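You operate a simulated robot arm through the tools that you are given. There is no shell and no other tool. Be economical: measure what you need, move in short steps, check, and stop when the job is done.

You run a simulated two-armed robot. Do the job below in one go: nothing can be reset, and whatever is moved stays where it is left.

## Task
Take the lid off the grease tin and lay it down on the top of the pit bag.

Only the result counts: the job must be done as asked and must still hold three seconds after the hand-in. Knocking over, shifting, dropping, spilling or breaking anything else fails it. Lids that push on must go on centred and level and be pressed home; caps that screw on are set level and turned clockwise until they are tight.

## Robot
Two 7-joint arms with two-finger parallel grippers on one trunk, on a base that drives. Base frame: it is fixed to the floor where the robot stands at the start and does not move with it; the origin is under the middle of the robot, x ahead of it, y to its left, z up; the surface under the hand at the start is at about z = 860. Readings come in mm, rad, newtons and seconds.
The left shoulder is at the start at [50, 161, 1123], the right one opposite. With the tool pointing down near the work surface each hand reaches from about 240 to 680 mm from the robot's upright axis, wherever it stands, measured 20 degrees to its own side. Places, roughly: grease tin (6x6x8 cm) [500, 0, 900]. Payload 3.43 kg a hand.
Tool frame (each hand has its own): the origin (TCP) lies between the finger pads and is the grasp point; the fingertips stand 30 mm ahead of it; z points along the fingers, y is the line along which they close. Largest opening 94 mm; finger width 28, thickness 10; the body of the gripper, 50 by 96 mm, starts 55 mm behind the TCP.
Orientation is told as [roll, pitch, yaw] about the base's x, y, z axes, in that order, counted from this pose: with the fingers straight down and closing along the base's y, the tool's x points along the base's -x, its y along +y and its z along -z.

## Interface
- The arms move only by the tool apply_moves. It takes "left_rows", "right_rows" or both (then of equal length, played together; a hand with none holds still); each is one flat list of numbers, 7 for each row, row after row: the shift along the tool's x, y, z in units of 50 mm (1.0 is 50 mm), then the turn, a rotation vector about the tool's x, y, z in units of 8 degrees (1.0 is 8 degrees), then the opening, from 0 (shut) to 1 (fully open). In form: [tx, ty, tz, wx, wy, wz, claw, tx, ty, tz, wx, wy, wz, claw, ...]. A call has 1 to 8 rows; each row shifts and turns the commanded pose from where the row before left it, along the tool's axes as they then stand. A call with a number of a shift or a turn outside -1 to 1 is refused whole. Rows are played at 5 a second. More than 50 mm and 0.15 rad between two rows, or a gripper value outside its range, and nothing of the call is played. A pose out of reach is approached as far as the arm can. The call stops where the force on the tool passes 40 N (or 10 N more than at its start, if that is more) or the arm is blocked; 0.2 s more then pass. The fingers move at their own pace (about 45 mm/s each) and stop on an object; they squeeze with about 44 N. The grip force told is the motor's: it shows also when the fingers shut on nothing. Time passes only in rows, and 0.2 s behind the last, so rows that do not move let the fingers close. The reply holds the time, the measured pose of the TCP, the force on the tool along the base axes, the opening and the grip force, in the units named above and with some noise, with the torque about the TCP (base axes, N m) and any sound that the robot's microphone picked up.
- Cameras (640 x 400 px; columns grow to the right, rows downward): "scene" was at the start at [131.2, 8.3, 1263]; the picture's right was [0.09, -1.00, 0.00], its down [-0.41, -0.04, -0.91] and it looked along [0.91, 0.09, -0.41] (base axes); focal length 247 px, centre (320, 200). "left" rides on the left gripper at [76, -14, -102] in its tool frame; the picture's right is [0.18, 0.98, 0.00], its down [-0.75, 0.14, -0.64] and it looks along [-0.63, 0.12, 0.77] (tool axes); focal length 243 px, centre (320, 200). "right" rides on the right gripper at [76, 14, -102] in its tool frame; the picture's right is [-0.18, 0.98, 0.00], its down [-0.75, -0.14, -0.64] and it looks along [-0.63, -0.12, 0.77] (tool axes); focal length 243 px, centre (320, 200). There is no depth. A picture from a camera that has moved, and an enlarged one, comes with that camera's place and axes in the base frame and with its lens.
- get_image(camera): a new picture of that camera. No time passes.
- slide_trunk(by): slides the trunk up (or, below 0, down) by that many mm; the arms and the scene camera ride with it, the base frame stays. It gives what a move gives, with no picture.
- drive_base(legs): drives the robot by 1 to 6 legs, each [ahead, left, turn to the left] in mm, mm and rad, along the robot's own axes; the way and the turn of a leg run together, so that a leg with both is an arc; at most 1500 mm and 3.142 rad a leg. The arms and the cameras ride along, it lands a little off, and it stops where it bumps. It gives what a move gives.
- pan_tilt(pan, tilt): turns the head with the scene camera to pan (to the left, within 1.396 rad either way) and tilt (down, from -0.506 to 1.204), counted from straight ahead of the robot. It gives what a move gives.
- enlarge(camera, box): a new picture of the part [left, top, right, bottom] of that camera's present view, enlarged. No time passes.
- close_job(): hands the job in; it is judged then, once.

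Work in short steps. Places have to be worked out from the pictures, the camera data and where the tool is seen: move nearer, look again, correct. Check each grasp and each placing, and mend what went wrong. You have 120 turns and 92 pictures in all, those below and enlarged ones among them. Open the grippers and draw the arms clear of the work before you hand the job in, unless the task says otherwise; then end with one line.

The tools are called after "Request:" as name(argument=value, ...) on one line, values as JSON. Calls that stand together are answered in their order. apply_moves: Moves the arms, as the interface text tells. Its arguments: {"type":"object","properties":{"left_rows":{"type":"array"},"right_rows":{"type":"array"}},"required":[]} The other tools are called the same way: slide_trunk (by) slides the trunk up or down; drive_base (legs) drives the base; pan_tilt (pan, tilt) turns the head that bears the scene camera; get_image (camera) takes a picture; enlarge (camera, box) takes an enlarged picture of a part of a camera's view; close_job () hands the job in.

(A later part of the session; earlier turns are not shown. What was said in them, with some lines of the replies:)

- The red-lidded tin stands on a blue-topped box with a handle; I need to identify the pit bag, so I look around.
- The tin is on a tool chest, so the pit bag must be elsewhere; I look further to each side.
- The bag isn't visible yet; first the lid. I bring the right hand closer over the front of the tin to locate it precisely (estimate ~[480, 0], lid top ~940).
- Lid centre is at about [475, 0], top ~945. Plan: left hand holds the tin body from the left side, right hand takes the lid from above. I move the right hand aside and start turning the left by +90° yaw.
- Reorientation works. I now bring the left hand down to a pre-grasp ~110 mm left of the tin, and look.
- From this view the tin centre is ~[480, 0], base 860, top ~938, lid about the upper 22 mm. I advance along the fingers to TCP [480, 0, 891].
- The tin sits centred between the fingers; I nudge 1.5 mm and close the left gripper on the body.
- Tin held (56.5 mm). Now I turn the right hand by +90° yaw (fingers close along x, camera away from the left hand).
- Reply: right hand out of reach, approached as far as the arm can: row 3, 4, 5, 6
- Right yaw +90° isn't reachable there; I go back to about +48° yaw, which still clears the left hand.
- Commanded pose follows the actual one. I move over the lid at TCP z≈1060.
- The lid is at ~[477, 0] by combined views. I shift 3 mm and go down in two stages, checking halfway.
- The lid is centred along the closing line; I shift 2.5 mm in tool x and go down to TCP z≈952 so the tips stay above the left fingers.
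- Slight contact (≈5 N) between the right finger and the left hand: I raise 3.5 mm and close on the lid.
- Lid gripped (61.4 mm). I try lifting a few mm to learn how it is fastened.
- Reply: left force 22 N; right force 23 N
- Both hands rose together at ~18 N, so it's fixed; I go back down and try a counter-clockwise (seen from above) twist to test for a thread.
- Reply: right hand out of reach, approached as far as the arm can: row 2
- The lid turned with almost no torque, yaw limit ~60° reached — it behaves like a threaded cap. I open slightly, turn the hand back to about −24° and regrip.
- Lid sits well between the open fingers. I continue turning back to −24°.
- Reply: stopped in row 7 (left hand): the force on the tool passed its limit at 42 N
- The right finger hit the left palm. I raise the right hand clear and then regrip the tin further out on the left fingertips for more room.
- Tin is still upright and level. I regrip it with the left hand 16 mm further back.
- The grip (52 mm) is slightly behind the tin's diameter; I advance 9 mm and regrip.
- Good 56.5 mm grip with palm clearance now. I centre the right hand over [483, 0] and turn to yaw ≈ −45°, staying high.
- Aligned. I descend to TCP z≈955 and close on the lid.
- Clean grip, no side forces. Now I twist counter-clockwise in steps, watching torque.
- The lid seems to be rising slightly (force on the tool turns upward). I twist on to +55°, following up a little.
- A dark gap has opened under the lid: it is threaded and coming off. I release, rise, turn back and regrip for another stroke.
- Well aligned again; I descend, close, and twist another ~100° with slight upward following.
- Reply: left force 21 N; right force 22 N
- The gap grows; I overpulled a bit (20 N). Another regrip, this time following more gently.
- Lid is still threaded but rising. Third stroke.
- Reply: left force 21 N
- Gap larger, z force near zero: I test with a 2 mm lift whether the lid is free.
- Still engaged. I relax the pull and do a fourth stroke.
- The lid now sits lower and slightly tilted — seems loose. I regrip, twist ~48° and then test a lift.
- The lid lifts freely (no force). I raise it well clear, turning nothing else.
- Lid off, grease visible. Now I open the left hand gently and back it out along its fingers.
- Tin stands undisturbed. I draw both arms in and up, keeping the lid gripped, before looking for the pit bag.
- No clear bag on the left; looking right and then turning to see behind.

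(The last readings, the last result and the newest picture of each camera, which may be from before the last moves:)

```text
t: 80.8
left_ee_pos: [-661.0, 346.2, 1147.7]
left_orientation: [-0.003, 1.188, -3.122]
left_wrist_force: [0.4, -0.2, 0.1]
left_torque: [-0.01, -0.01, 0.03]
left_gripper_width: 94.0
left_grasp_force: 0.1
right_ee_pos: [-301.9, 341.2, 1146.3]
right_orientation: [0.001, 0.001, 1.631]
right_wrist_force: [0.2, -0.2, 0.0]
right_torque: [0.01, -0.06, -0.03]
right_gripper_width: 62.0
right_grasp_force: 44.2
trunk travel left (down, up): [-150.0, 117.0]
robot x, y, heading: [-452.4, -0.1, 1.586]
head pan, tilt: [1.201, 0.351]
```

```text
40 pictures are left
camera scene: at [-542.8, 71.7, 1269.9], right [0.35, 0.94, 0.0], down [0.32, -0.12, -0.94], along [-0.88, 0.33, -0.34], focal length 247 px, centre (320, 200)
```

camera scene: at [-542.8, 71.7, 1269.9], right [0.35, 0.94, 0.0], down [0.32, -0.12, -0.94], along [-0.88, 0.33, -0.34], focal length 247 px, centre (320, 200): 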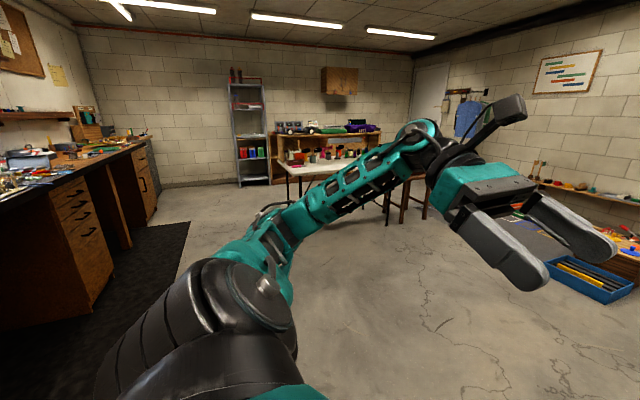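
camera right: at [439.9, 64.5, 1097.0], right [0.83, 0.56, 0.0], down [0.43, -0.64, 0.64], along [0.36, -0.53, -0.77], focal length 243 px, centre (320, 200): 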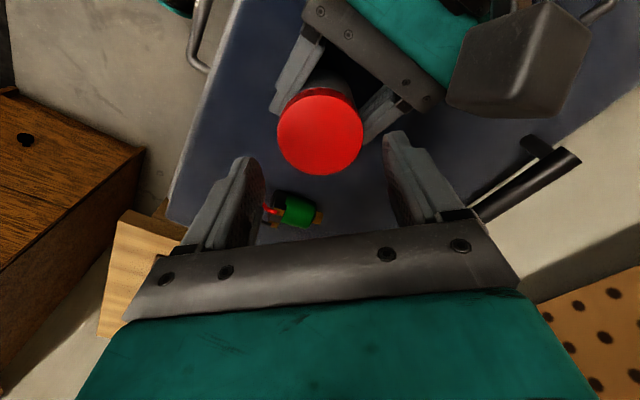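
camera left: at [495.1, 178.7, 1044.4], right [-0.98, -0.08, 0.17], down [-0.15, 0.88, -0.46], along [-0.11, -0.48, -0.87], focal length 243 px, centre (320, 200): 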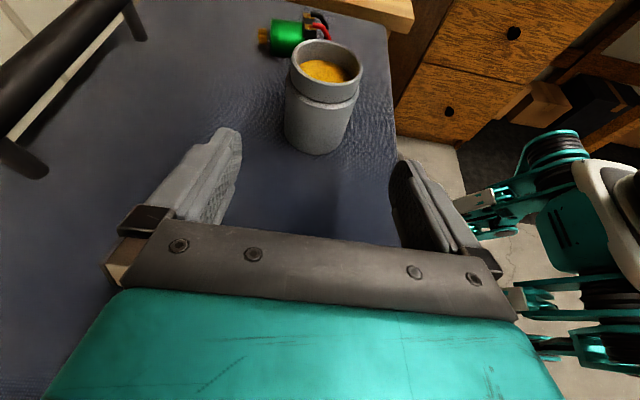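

I enlarge the back of the room, and look straight ahead (toward +y) too.

Request:
enlarge(camera="scene", box=[220, 90, 420, 215])

Request:
enlarge(camera="scene", box=[0, 80, 200, 205])

Request:
pan_tilt(pan=0.2, tilt=0.35)

Request:
get_image(camera="scene")

```text
3.20 times, centred on (320, 152) of scene
camera zoom: at [-542.8, 71.7, 1269.9], right [0.35, 0.94, 0.0], down [0.32, -0.12, -0.94], along [-0.88, 0.33, -0.34], focal length 791 px, centre (320, 352)
```

zoom: 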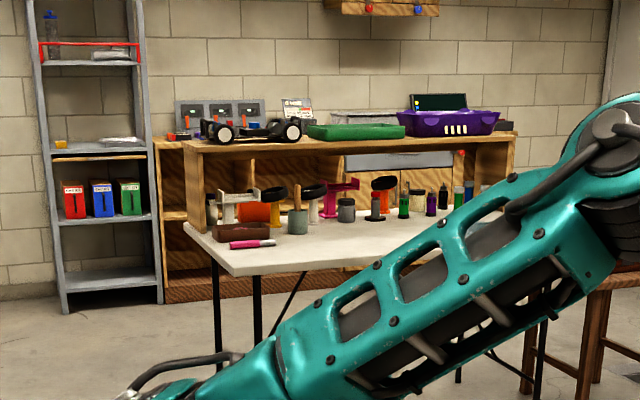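

```text
3.20 times, centred on (100, 142) of scene
camera zoom: at [-542.8, 71.7, 1269.9], right [0.35, 0.94, 0.0], down [0.32, -0.12, -0.94], along [-0.88, 0.33, -0.34], focal length 791 px, centre (1024, 384)
```

zoom: 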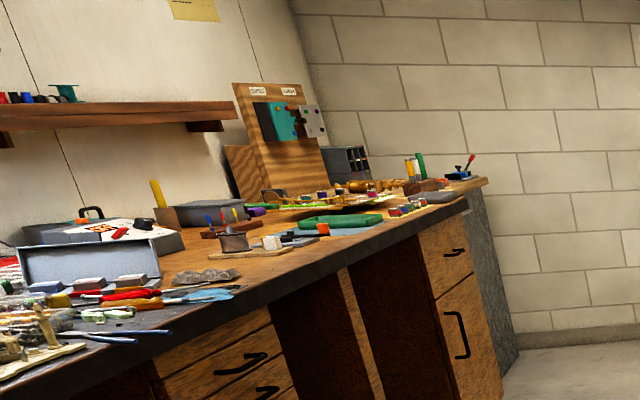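

```text
t: 82.0
left_ee_pos: [-660.0, 345.5, 1149.0]
left_orientation: [-0.006, 1.188, -3.12]
left_wrist_force: [0.7, -0.2, -0.1]
left_torque: [0.03, 0.02, 0.02]
left_gripper_width: 93.9
left_grasp_force: 0.1
right_ee_pos: [-302.0, 340.6, 1145.9]
right_orientation: [0.0, 0.002, 1.631]
right_wrist_force: [-0.6, 0.4, -0.8]
right_torque: [-0.01, 0.02, 0.02]
right_gripper_width: 61.6
right_grasp_force: 43.9
trunk travel left (down, up): [-150.0, 117.0]
robot x, y, heading: [-451.2, 0.2, 1.582]
head pan, tilt: [0.201, 0.351]
```

```text
37 pictures are left
camera scene: at [-475.4, 130.2, 1269.9], right [0.98, 0.21, 0.0], down [0.07, -0.34, -0.94], along [-0.2, 0.92, -0.34], focal length 247 px, centre (320, 200)
```

scene: 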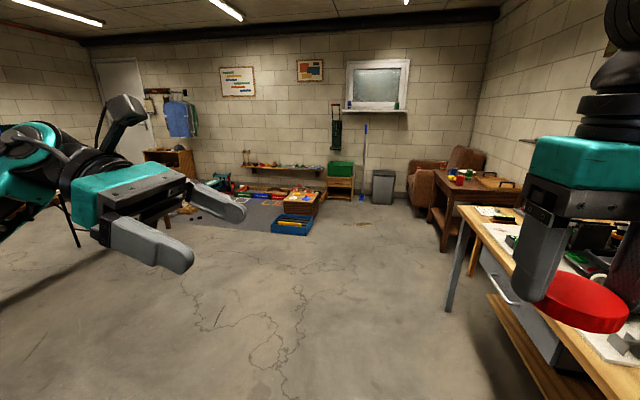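

Request:
enlarge(camera="scene", box=[370, 135, 530, 235])

Request:
enlarge(camera="scene", box=[190, 130, 370, 242])

Request:
drive_base(legs=[[0, 0, 1.8]])

Request:
pan_tilt(pan=0.4, tilt=0.4)

Request:
get_image(camera="scene")

```text
4.00 times, centred on (450, 185) of scene
camera zoom: at [-475.4, 130.2, 1269.9], right [0.98, 0.21, 0.0], down [0.07, -0.34, -0.94], along [-0.2, 0.92, -0.34], focal length 988 px, centre (-200, 260)
```

zoom: 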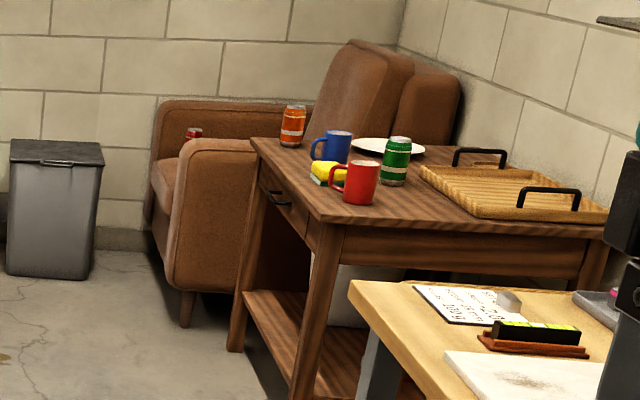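

```text
3.56 times, centred on (280, 186) of scene
camera zoom: at [-475.4, 130.2, 1269.9], right [0.98, 0.21, 0.0], down [0.07, -0.34, -0.94], along [-0.2, 0.92, -0.34], focal length 878 px, centre (462, 250)
```

zoom: 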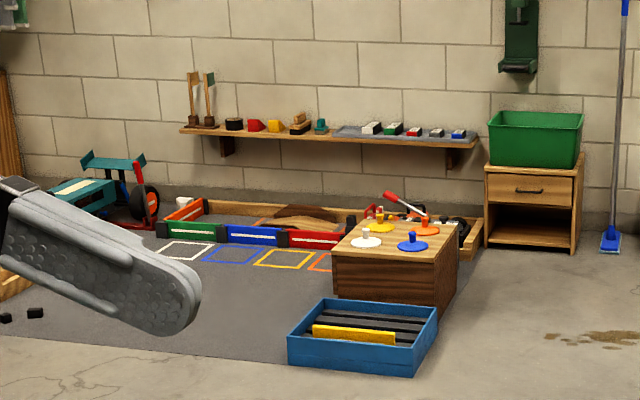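

```text
t: 86.8
left_ee_pos: [-739.9, -283.3, 1148.6]
left_orientation: [-0.006, 1.188, -1.308]
left_wrist_force: [-0.2, 0.3, -0.2]
left_torque: [0.0, -0.01, 0.0]
left_gripper_width: 94.1
left_grasp_force: 0.1
right_ee_pos: [-821.7, 65.0, 1146.8]
right_orientation: [0.0, 0.002, -2.839]
right_wrist_force: [-0.5, 0.0, 0.8]
right_torque: [-0.01, -0.02, -0.04]
right_gripper_width: 61.3
right_grasp_force: 43.8
trunk travel left (down, up): [-150.0, 117.0]
robot x, y, heading: [-455.1, -0.2, -2.885]
head pan, tilt: [0.201, 0.351]
```

```text
t: 87.5
left_ee_pos: [-739.9, -283.3, 1147.7]
left_orientation: [-0.004, 1.188, -1.305]
left_wrist_force: [-0.4, -0.4, -0.6]
left_torque: [-0.02, 0.0, 0.02]
left_gripper_width: 94.0
left_grasp_force: 0.0
right_ee_pos: [-821.3, 64.3, 1146.3]
right_orientation: [0.001, 0.002, -2.84]
right_wrist_force: [0.0, -0.1, -0.2]
right_torque: [0.04, 0.02, 0.02]
right_gripper_width: 60.8
right_grasp_force: 43.8
trunk travel left (down, up): [-150.0, 117.0]
robot x, y, heading: [-455.9, -2.4, -2.887]
head pan, tilt: [0.4, 0.4]
```

```text
34 pictures are left
camera scene: at [-567.1, -67.4, 1265.3], right [-0.61, 0.79, 0.0], down [0.31, 0.24, -0.92], along [-0.73, -0.56, -0.39], focal length 247 px, centre (320, 200)
```

scene: 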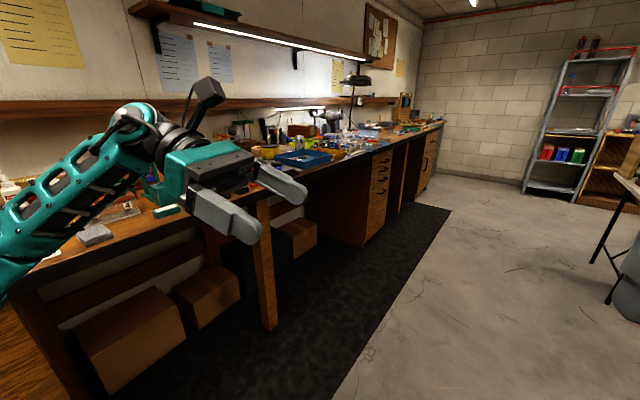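

The right grip width is drifting down (62.7→60.8), so I check the lid in hand.

Request:
get_image(camera="right")

Request:
enlarge(camera="scene", box=[200, 90, 440, 240])

```text
33 pictures are left
camera right: at [-746.0, 74.1, 1249.1], right [0.12, -0.99, 0.0], down [-0.76, -0.09, 0.64], along [-0.64, -0.07, -0.77], focal length 243 px, centre (320, 200)
```

right: 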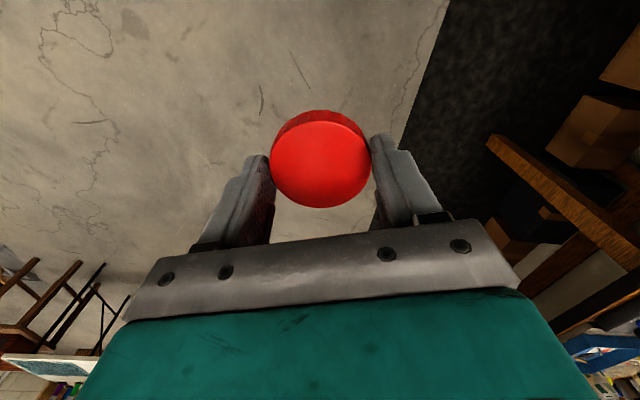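

```text
2.67 times, centred on (320, 165) of scene
camera zoom: at [-567.1, -67.4, 1265.3], right [-0.61, 0.79, 0.0], down [0.31, 0.24, -0.92], along [-0.73, -0.56, -0.39], focal length 659 px, centre (320, 293)
```

zoom: 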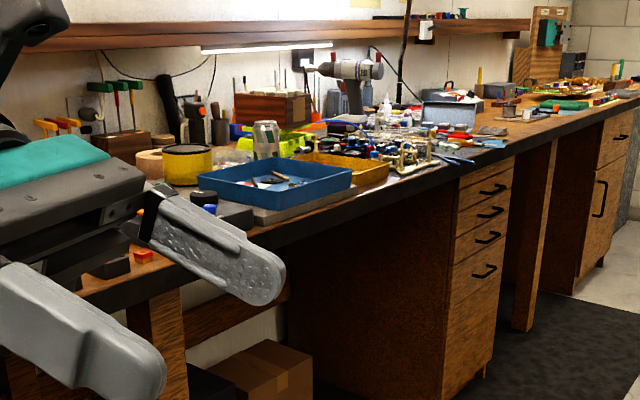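

The lid looks unchanged relative to the grip picture (same size and place), so it is holding. Next I view the middle/rear of the room, where something grey stands at the picture's right edge.

Request:
pan_tilt(pan=-0.55, tilt=0.45)

Request:
get_image(camera="scene")

```text
t: 88.8
left_ee_pos: [-740.2, -284.4, 1149.0]
left_orientation: [-0.005, 1.186, -1.308]
left_wrist_force: [0.1, 1.3, -0.1]
left_torque: [-0.02, 0.01, 0.02]
left_gripper_width: 94.0
left_grasp_force: 0.1
right_ee_pos: [-821.9, 65.7, 1146.4]
right_orientation: [-0.001, 0.001, -2.839]
right_wrist_force: [0.1, -1.5, 0.3]
right_torque: [-0.02, 0.04, 0.0]
right_gripper_width: 60.6
right_grasp_force: 44.6
trunk travel left (down, up): [-150.0, 117.0]
robot x, y, heading: [-455.8, 0.4, -2.886]
head pan, tilt: [-0.55, 0.45]
```

```text
31 pictures are left
camera scene: at [-581.7, 15.5, 1260.7], right [0.29, 0.96, 0.0], down [0.42, -0.13, -0.9], along [-0.86, 0.26, -0.44], focal length 247 px, centre (320, 200)
```

scene: 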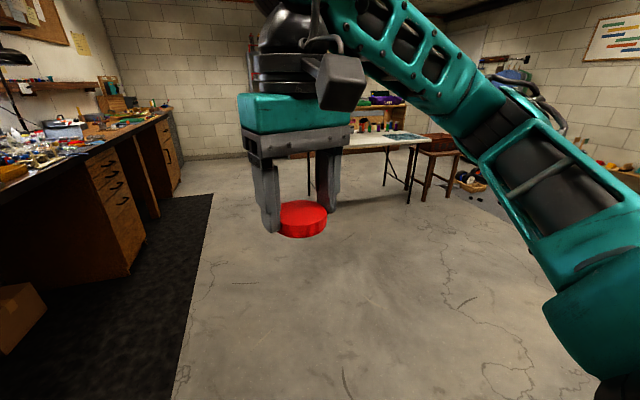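

Request:
enlarge(camera="scene", box=[220, 90, 460, 240])

```text
2.67 times, centred on (340, 165) of scene
camera zoom: at [-581.7, 15.5, 1260.7], right [0.29, 0.96, 0.0], down [0.42, -0.13, -0.9], along [-0.86, 0.26, -0.44], focal length 659 px, centre (267, 293)
```

zoom: 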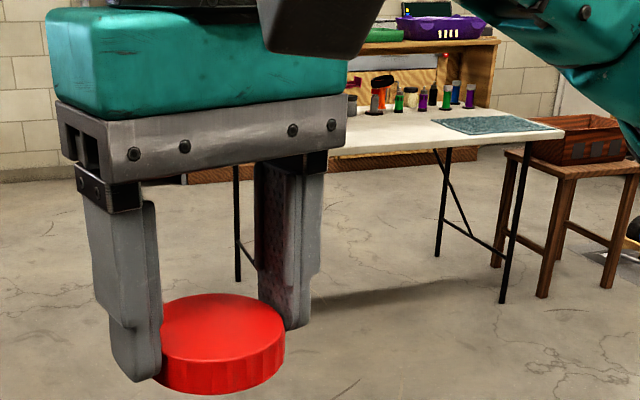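

No bag elsewhere: in fact the blue woven-fabric box with carrying handle, drawers and red flap under the tin *is* an RC pit (hauler) bag. I return there the same way I came.

Request:
drive_base(legs=[[0, 0, -1.8], [0, 0, -1.597]])

Request:
pan_tilt(pan=0.0, tilt=0.5)

Request:
get_image(camera="scene")

```text
t: 97.4
left_ee_pos: [-103.7, 196.6, 1148.0]
left_orientation: [-0.006, 1.187, 1.566]
left_wrist_force: [0.0, 0.0, 0.4]
left_torque: [0.0, 0.03, 0.01]
left_gripper_width: 93.9
left_grasp_force: 0.0
right_ee_pos: [-116.4, -161.1, 1146.0]
right_orientation: [-0.001, 0.002, 0.034]
right_wrist_force: [0.3, 0.8, 1.1]
right_torque: [0.01, 0.04, -0.03]
right_gripper_width: 59.7
right_grasp_force: 43.7
trunk travel left (down, up): [-150.0, 117.0]
robot x, y, heading: [-453.9, 0.7, -0.012]
head pan, tilt: [-0.55, 0.45]
```

```text
t: 98.4
left_ee_pos: [-102.6, 197.8, 1148.5]
left_orientation: [-0.004, 1.186, 1.567]
left_wrist_force: [0.9, 0.6, -1.0]
left_torque: [0.04, 0.01, 0.03]
left_gripper_width: 93.9
left_grasp_force: 0.1
right_ee_pos: [-116.1, -161.0, 1146.6]
right_orientation: [0.0, 0.001, 0.033]
right_wrist_force: [0.2, 0.4, -0.6]
right_torque: [-0.01, -0.02, -0.01]
right_gripper_width: 59.5
right_grasp_force: 44.0
trunk travel left (down, up): [-150.0, 117.0]
robot x, y, heading: [-448.8, -0.2, -0.017]
head pan, tilt: [0.0, 0.499]
```

```text
29 pictures are left
camera scene: at [-324.0, -2.3, 1256.2], right [-0.01, -1.0, 0.0], down [-0.48, 0.01, -0.88], along [0.88, -0.01, -0.48], focal length 247 px, centre (320, 200)
```

scene: 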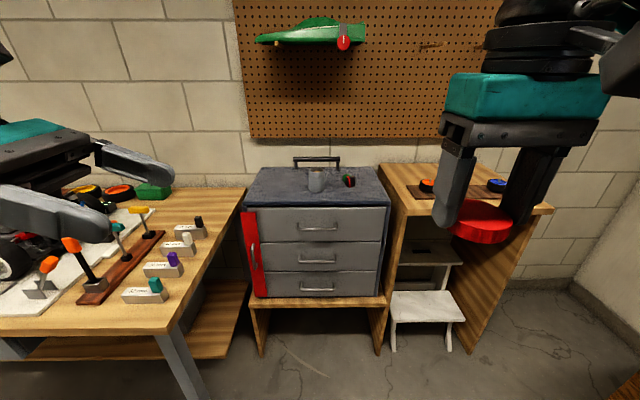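

It is indeed a drawered hauler/pit bag. I drive back to the starting spot.

Request:
drive_base(legs=[[0, 0, 0.015], [447, 0, 0]])

Request:
pan_tilt(pan=-0.1, tilt=0.75)

Request:
get_image(camera="scene")

Request:
get_image(camera="right")

```text
t: 101.4
left_ee_pos: [336.6, 203.7, 1148.3]
left_orientation: [-0.002, 1.187, 1.581]
left_wrist_force: [0.7, -0.7, -0.6]
left_torque: [0.0, 0.02, -0.02]
left_gripper_width: 93.8
left_grasp_force: 0.0
right_ee_pos: [328.7, -153.4, 1145.7]
right_orientation: [0.001, 0.002, 0.049]
right_wrist_force: [-0.6, 0.4, 0.0]
right_torque: [0.0, -0.03, 0.01]
right_gripper_width: 59.5
right_grasp_force: 44.7
trunk travel left (down, up): [-150.0, 117.0]
robot x, y, heading: [-10.9, 3.9, 0.003]
head pan, tilt: [0.0, 0.499]
```

```text
t: 102.2
left_ee_pos: [336.0, 203.0, 1148.4]
left_orientation: [-0.007, 1.186, 1.579]
left_wrist_force: [0.0, 0.1, 0.1]
left_torque: [0.01, 0.04, -0.01]
left_gripper_width: 94.2
left_grasp_force: 0.0
right_ee_pos: [328.1, -154.8, 1146.5]
right_orientation: [0.0, 0.001, 0.049]
right_wrist_force: [0.1, 0.7, -0.8]
right_torque: [0.0, 0.02, -0.01]
right_gripper_width: 59.6
right_grasp_force: 44.3
trunk travel left (down, up): [-150.0, 117.0]
robot x, y, heading: [-10.0, 4.4, 0.003]
head pan, tilt: [-0.099, 0.75]
```

```text
28 pictures are left
camera scene: at [110.5, -7.0, 1234.3], right [-0.1, -1.0, 0.0], down [-0.68, 0.07, -0.73], along [0.73, -0.07, -0.68], focal length 247 px, centre (320, 200)
```

scene: 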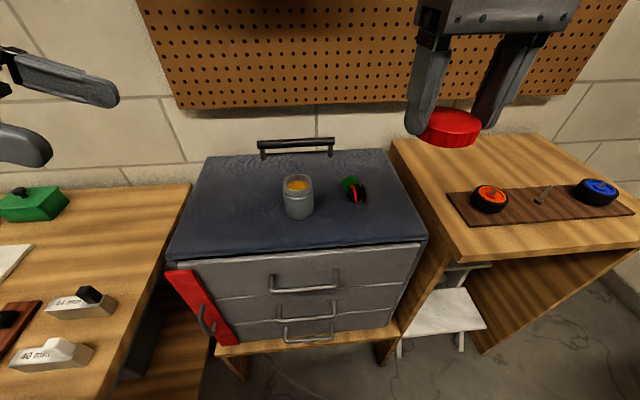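

```text
27 pictures are left
camera right: at [250.8, -144.5, 1249.2], right [0.14, 0.99, 0.0], down [0.76, -0.1, 0.64], along [0.63, -0.09, -0.77], focal length 243 px, centre (320, 200)
```

right: 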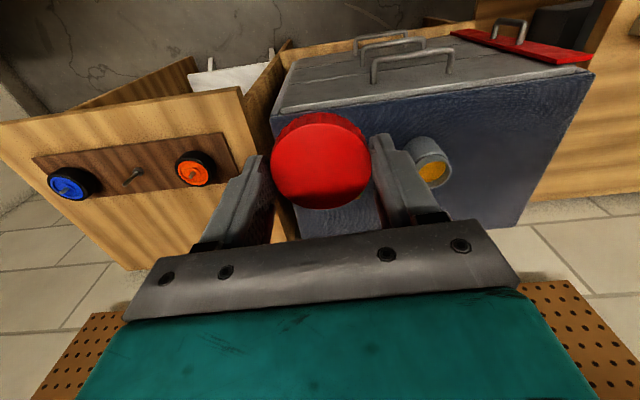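

Lid still held. I move it over a free spot right-front of the tin, ~[435, -105], at z≈1060.

Request:
apply_moves(right_rows=[-0.547, 0.218, 0.43, 0, 0, 0, 0, -0.547, 0.218, 0.43, 0, 0, 0, 0, -0.547, 0.218, 0.43, 0, 0, 0, 0, -0.547, 0.218, 0.43, 0, 0, 0, 0])

Request:
enlarge(camera="scene", box=[200, 80, 520, 280])

Request:
get_image(camera="right")

```text
t: 103.2
left_ee_pos: [337.7, 203.1, 1148.9]
left_orientation: [-0.002, 1.187, 1.582]
left_wrist_force: [-0.6, 0.5, 0.8]
left_torque: [-0.02, 0.02, -0.02]
left_gripper_width: 94.4
left_grasp_force: 0.0
right_ee_pos: [436.2, -105.8, 1059.2]
right_orientation: [0.0, 0.002, 0.05]
right_wrist_force: [0.6, -0.2, 0.3]
right_torque: [0.01, 0.02, 0.02]
right_gripper_width: 59.5
right_grasp_force: 44.3
trunk travel left (down, up): [-150.0, 117.0]
robot x, y, heading: [-11.9, 1.7, 0.005]
head pan, tilt: [-0.099, 0.75]
```

```text
2.00 times, centred on (360, 180) of scene
camera zoom: at [110.7, -6.9, 1234.2], right [-0.1, -1.0, 0.0], down [-0.68, 0.07, -0.73], along [0.73, -0.07, -0.68], focal length 494 px, centre (240, 240)
```

zoom: 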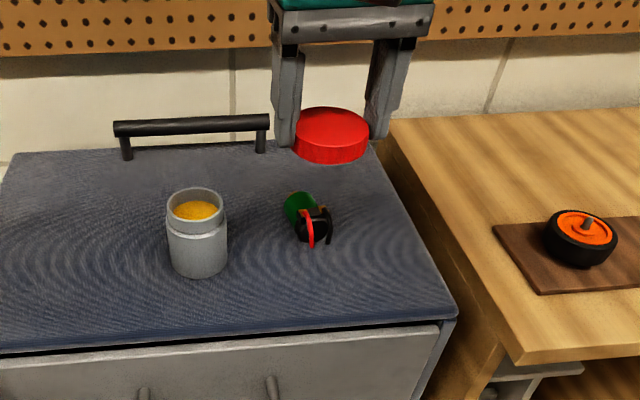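

```text
25 pictures are left
camera right: at [358.7, -96.4, 1162.7], right [0.14, 0.99, 0.0], down [0.76, -0.1, 0.64], along [0.64, -0.09, -0.77], focal length 243 px, centre (320, 200)
```

right: 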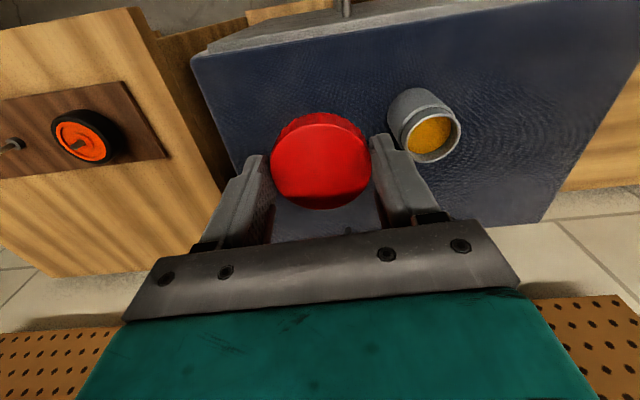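

Spot is clear of tin and motor. I descend to TCP ≈ 908 and look.

Request:
apply_moves(right_rows=[0, 0, 0.76, 0, 0, 0, 0, 0, 0, 0.76, 0, 0, 0, 0, 0, 0, 0.76, 0, 0, 0, 0, 0, 0, 0.74, 0, 0, 0, 0])

Request:
enlarge(camera="scene", box=[280, 140, 440, 240])

```text
t: 104.2
left_ee_pos: [337.3, 202.8, 1147.7]
left_orientation: [-0.005, 1.188, 1.582]
left_wrist_force: [0.5, -0.3, -0.4]
left_torque: [0.0, -0.02, 0.0]
left_gripper_width: 94.1
left_grasp_force: 0.1
right_ee_pos: [434.8, -103.9, 909.4]
right_orientation: [0.002, 0.002, 0.051]
right_wrist_force: [-0.1, 0.2, 0.3]
right_torque: [-0.02, -0.03, -0.02]
right_gripper_width: 59.8
right_grasp_force: 44.1
trunk travel left (down, up): [-150.0, 117.0]
robot x, y, heading: [-10.5, 1.2, 0.005]
head pan, tilt: [-0.099, 0.75]
```

```text
4.00 times, centred on (360, 190) of scene
camera zoom: at [110.6, -7.1, 1234.2], right [-0.1, -1.0, 0.0], down [-0.68, 0.07, -0.73], along [0.73, -0.07, -0.68], focal length 988 px, centre (160, 240)
```

zoom: 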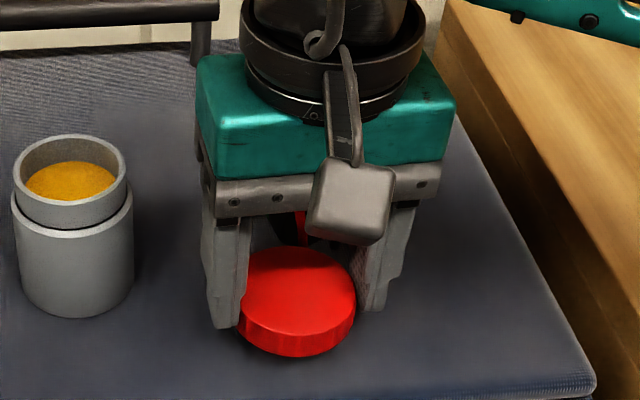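

Close to the surface and level. I go down in small steps watching the force.

Request:
apply_moves(right_rows=[0, 0, 0.06, 0, 0, 0, 0, 0, 0, 0.06, 0, 0, 0, 0, 0, 0, 0.06, 0, 0, 0, 0])

Request:
apply_moves(right_rows=[0, 0, 0.04, 0, 0, 0, 0])

Request:
apply_moves(right_rows=[0, 0, 0.04, 0, 0, 0, 0])

```text
t: 105.0
left_ee_pos: [336.6, 204.4, 1149.6]
left_orientation: [-0.004, 1.186, 1.581]
left_wrist_force: [-0.6, 0.6, 0.2]
left_torque: [0.01, -0.01, 0.02]
left_gripper_width: 94.3
left_grasp_force: 0.0
right_ee_pos: [434.3, -106.3, 899.2]
right_orientation: [0.0, 0.002, 0.049]
right_wrist_force: [0.0, 0.1, -0.1]
right_torque: [-0.01, -0.03, 0.0]
right_gripper_width: 59.8
right_grasp_force: 44.3
trunk travel left (down, up): [-150.0, 117.0]
robot x, y, heading: [-10.7, 2.6, 0.003]
head pan, tilt: [-0.099, 0.75]
```

```text
t: 105.4
left_ee_pos: [335.9, 203.5, 1148.2]
left_orientation: [-0.004, 1.186, 1.581]
left_wrist_force: [0.7, -0.5, 0.0]
left_torque: [0.02, 0.02, 0.0]
left_gripper_width: 94.2
left_grasp_force: 0.0
right_ee_pos: [435.4, -105.6, 897.3]
right_orientation: [0.0, 0.002, 0.048]
right_wrist_force: [0.7, -0.8, -0.8]
right_torque: [0.02, -0.01, 0.01]
right_gripper_width: 59.9
right_grasp_force: 44.0
trunk travel left (down, up): [-150.0, 117.0]
robot x, y, heading: [-12.1, 5.2, 0.001]
head pan, tilt: [-0.099, 0.75]
```

```text
t: 105.8
left_ee_pos: [335.7, 203.6, 1148.4]
left_orientation: [-0.004, 1.186, 1.584]
left_wrist_force: [0.0, -0.2, -0.2]
left_torque: [0.01, 0.02, -0.02]
left_gripper_width: 94.1
left_grasp_force: 0.1
right_ee_pos: [435.0, -105.8, 895.9]
right_orientation: [0.0, 0.001, 0.048]
right_wrist_force: [-0.1, 0.1, 0.7]
right_torque: [0.02, 0.0, 0.04]
right_gripper_width: 59.7
right_grasp_force: 43.8
trunk travel left (down, up): [-150.0, 117.0]
robot x, y, heading: [-10.7, 0.5, -0.0]
head pan, tilt: [-0.099, 0.75]
```

No contact yet at 896; I continue in 1.5 mm steps.

Request:
apply_moves(right_rows=[0, 0, 0.03, 0, 0, 0, 0])

Request:
apply_moves(right_rows=[0, 0, 0.03, 0, 0, 0, 0])

Request:
enlarge(camera="scene", box=[320, 190, 400, 240])

```text
t: 106.2
left_ee_pos: [335.7, 203.7, 1149.1]
left_orientation: [-0.005, 1.188, 1.579]
left_wrist_force: [0.0, 0.7, 0.2]
left_torque: [0.01, 0.0, -0.01]
left_gripper_width: 93.8
left_grasp_force: 0.1
right_ee_pos: [434.7, -105.5, 895.0]
right_orientation: [0.0, 0.0, 0.05]
right_wrist_force: [-0.2, 0.0, 2.0]
right_torque: [0.0, 0.1, -0.02]
right_gripper_width: 59.8
right_grasp_force: 44.8
trunk travel left (down, up): [-150.0, 117.0]
robot x, y, heading: [-12.7, -0.3, 0.004]
head pan, tilt: [-0.099, 0.75]
```

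```text
t: 106.6
left_ee_pos: [335.0, 204.3, 1149.0]
left_orientation: [-0.009, 1.186, 1.578]
left_wrist_force: [0.1, -0.5, 0.4]
left_torque: [0.05, 0.01, -0.03]
left_gripper_width: 94.1
left_grasp_force: 0.0
right_ee_pos: [435.2, -105.5, 894.7]
right_orientation: [0.001, 0.001, 0.049]
right_wrist_force: [-2.4, -0.1, 11.5]
right_torque: [-0.09, 0.35, 0.01]
right_gripper_width: 60.0
right_grasp_force: 44.4
trunk travel left (down, up): [-150.0, 117.0]
robot x, y, heading: [-9.4, -0.8, 0.002]
head pan, tilt: [-0.099, 0.75]
```

```text
8.00 times, centred on (360, 215) of scene
camera zoom: at [109.4, -6.9, 1234.6], right [-0.1, -1.0, 0.0], down [-0.68, 0.07, -0.73], along [0.73, -0.07, -0.68], focal length 1976 px, centre (0, 80)
```

zoom: 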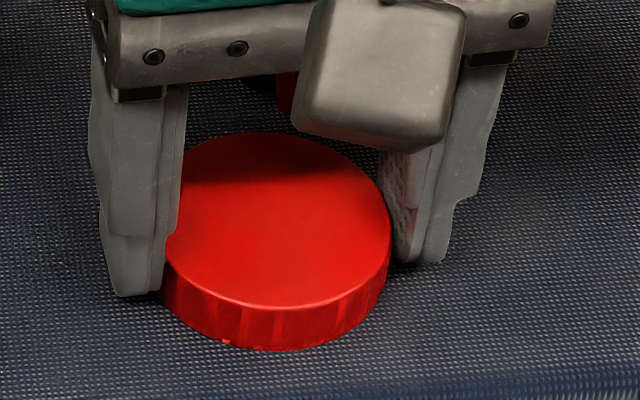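

Contact confirmed (11 N). I ease up 0.5 mm, open and then rise straight.

Request:
apply_moves(right_rows=[0, 0, -0.015, 0, 0, 0, 0, 0, 0, 0, 0, 0, 0, 0.8, 0, 0, 0, 0, 0, 0, 0.8, 0, 0, 0, 0, 0, 0, 0.8])

Request:
apply_moves(right_rows=[0, 0, -0.4, 0, 0, 0, 0.8, 0, 0, -0.8, 0, 0, 0, 0.8, 0, 0, -0.9, 0, 0, 0, 0.8, 0, 0, -0.9, 0, 0, 0, 0.8, 0.6, -0.5, -0.6, 0, 0, 0, 0.8, 0.6, -0.5, -0.6, 0, 0, 0, 0.8])

Request:
enlarge(camera="scene", box=[200, 120, 440, 270])

```text
t: 107.6
left_ee_pos: [335.9, 203.6, 1148.4]
left_orientation: [-0.005, 1.186, 1.581]
left_wrist_force: [-0.3, -0.6, 0.3]
left_torque: [0.01, 0.06, -0.01]
left_gripper_width: 94.2
left_grasp_force: 0.1
right_ee_pos: [435.6, -106.3, 892.9]
right_orientation: [-0.001, 0.001, 0.048]
right_wrist_force: [-0.4, 0.1, 0.3]
right_torque: [0.0, 0.01, -0.03]
right_gripper_width: 75.3
right_grasp_force: 0.0
trunk travel left (down, up): [-150.0, 117.0]
robot x, y, heading: [-12.4, 1.2, 0.004]
head pan, tilt: [-0.099, 0.75]
```

```text
t: 109.0
left_ee_pos: [336.0, 202.2, 1149.2]
left_orientation: [-0.005, 1.185, 1.579]
left_wrist_force: [0.2, 0.0, -0.1]
left_torque: [0.01, 0.04, 0.0]
left_gripper_width: 94.1
left_grasp_force: 0.1
right_ee_pos: [376.6, -159.1, 1104.6]
right_orientation: [-0.001, 0.002, 0.048]
right_wrist_force: [1.4, -0.1, -0.3]
right_torque: [0.02, 0.01, 0.03]
right_gripper_width: 75.4
right_grasp_force: 0.1
trunk travel left (down, up): [-150.0, 117.0]
robot x, y, heading: [-12.1, 2.2, 0.005]
head pan, tilt: [-0.099, 0.75]
```

```text
2.67 times, centred on (320, 195) of scene
camera zoom: at [109.9, -7.3, 1234.3], right [-0.1, -1.0, 0.0], down [-0.68, 0.07, -0.73], along [0.73, -0.07, -0.68], focal length 659 px, centre (320, 213)
```

zoom: 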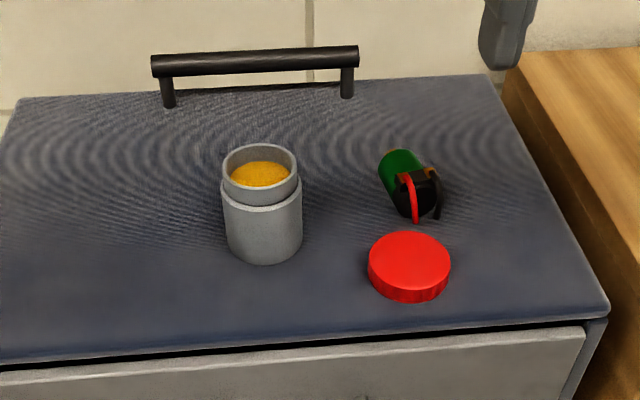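

The lid lies flat on the bag's top, the tin and motor stand undisturbed, the arms are clear: I hand in.

Request:
close_job()

```text
The job is handed in.
```

The grease tin's lid is unscrewed and lies flat on top of the pit bag, next to the still-upright open tin; I took the pit bag to be the blue-topped drawer case the tin stands on.
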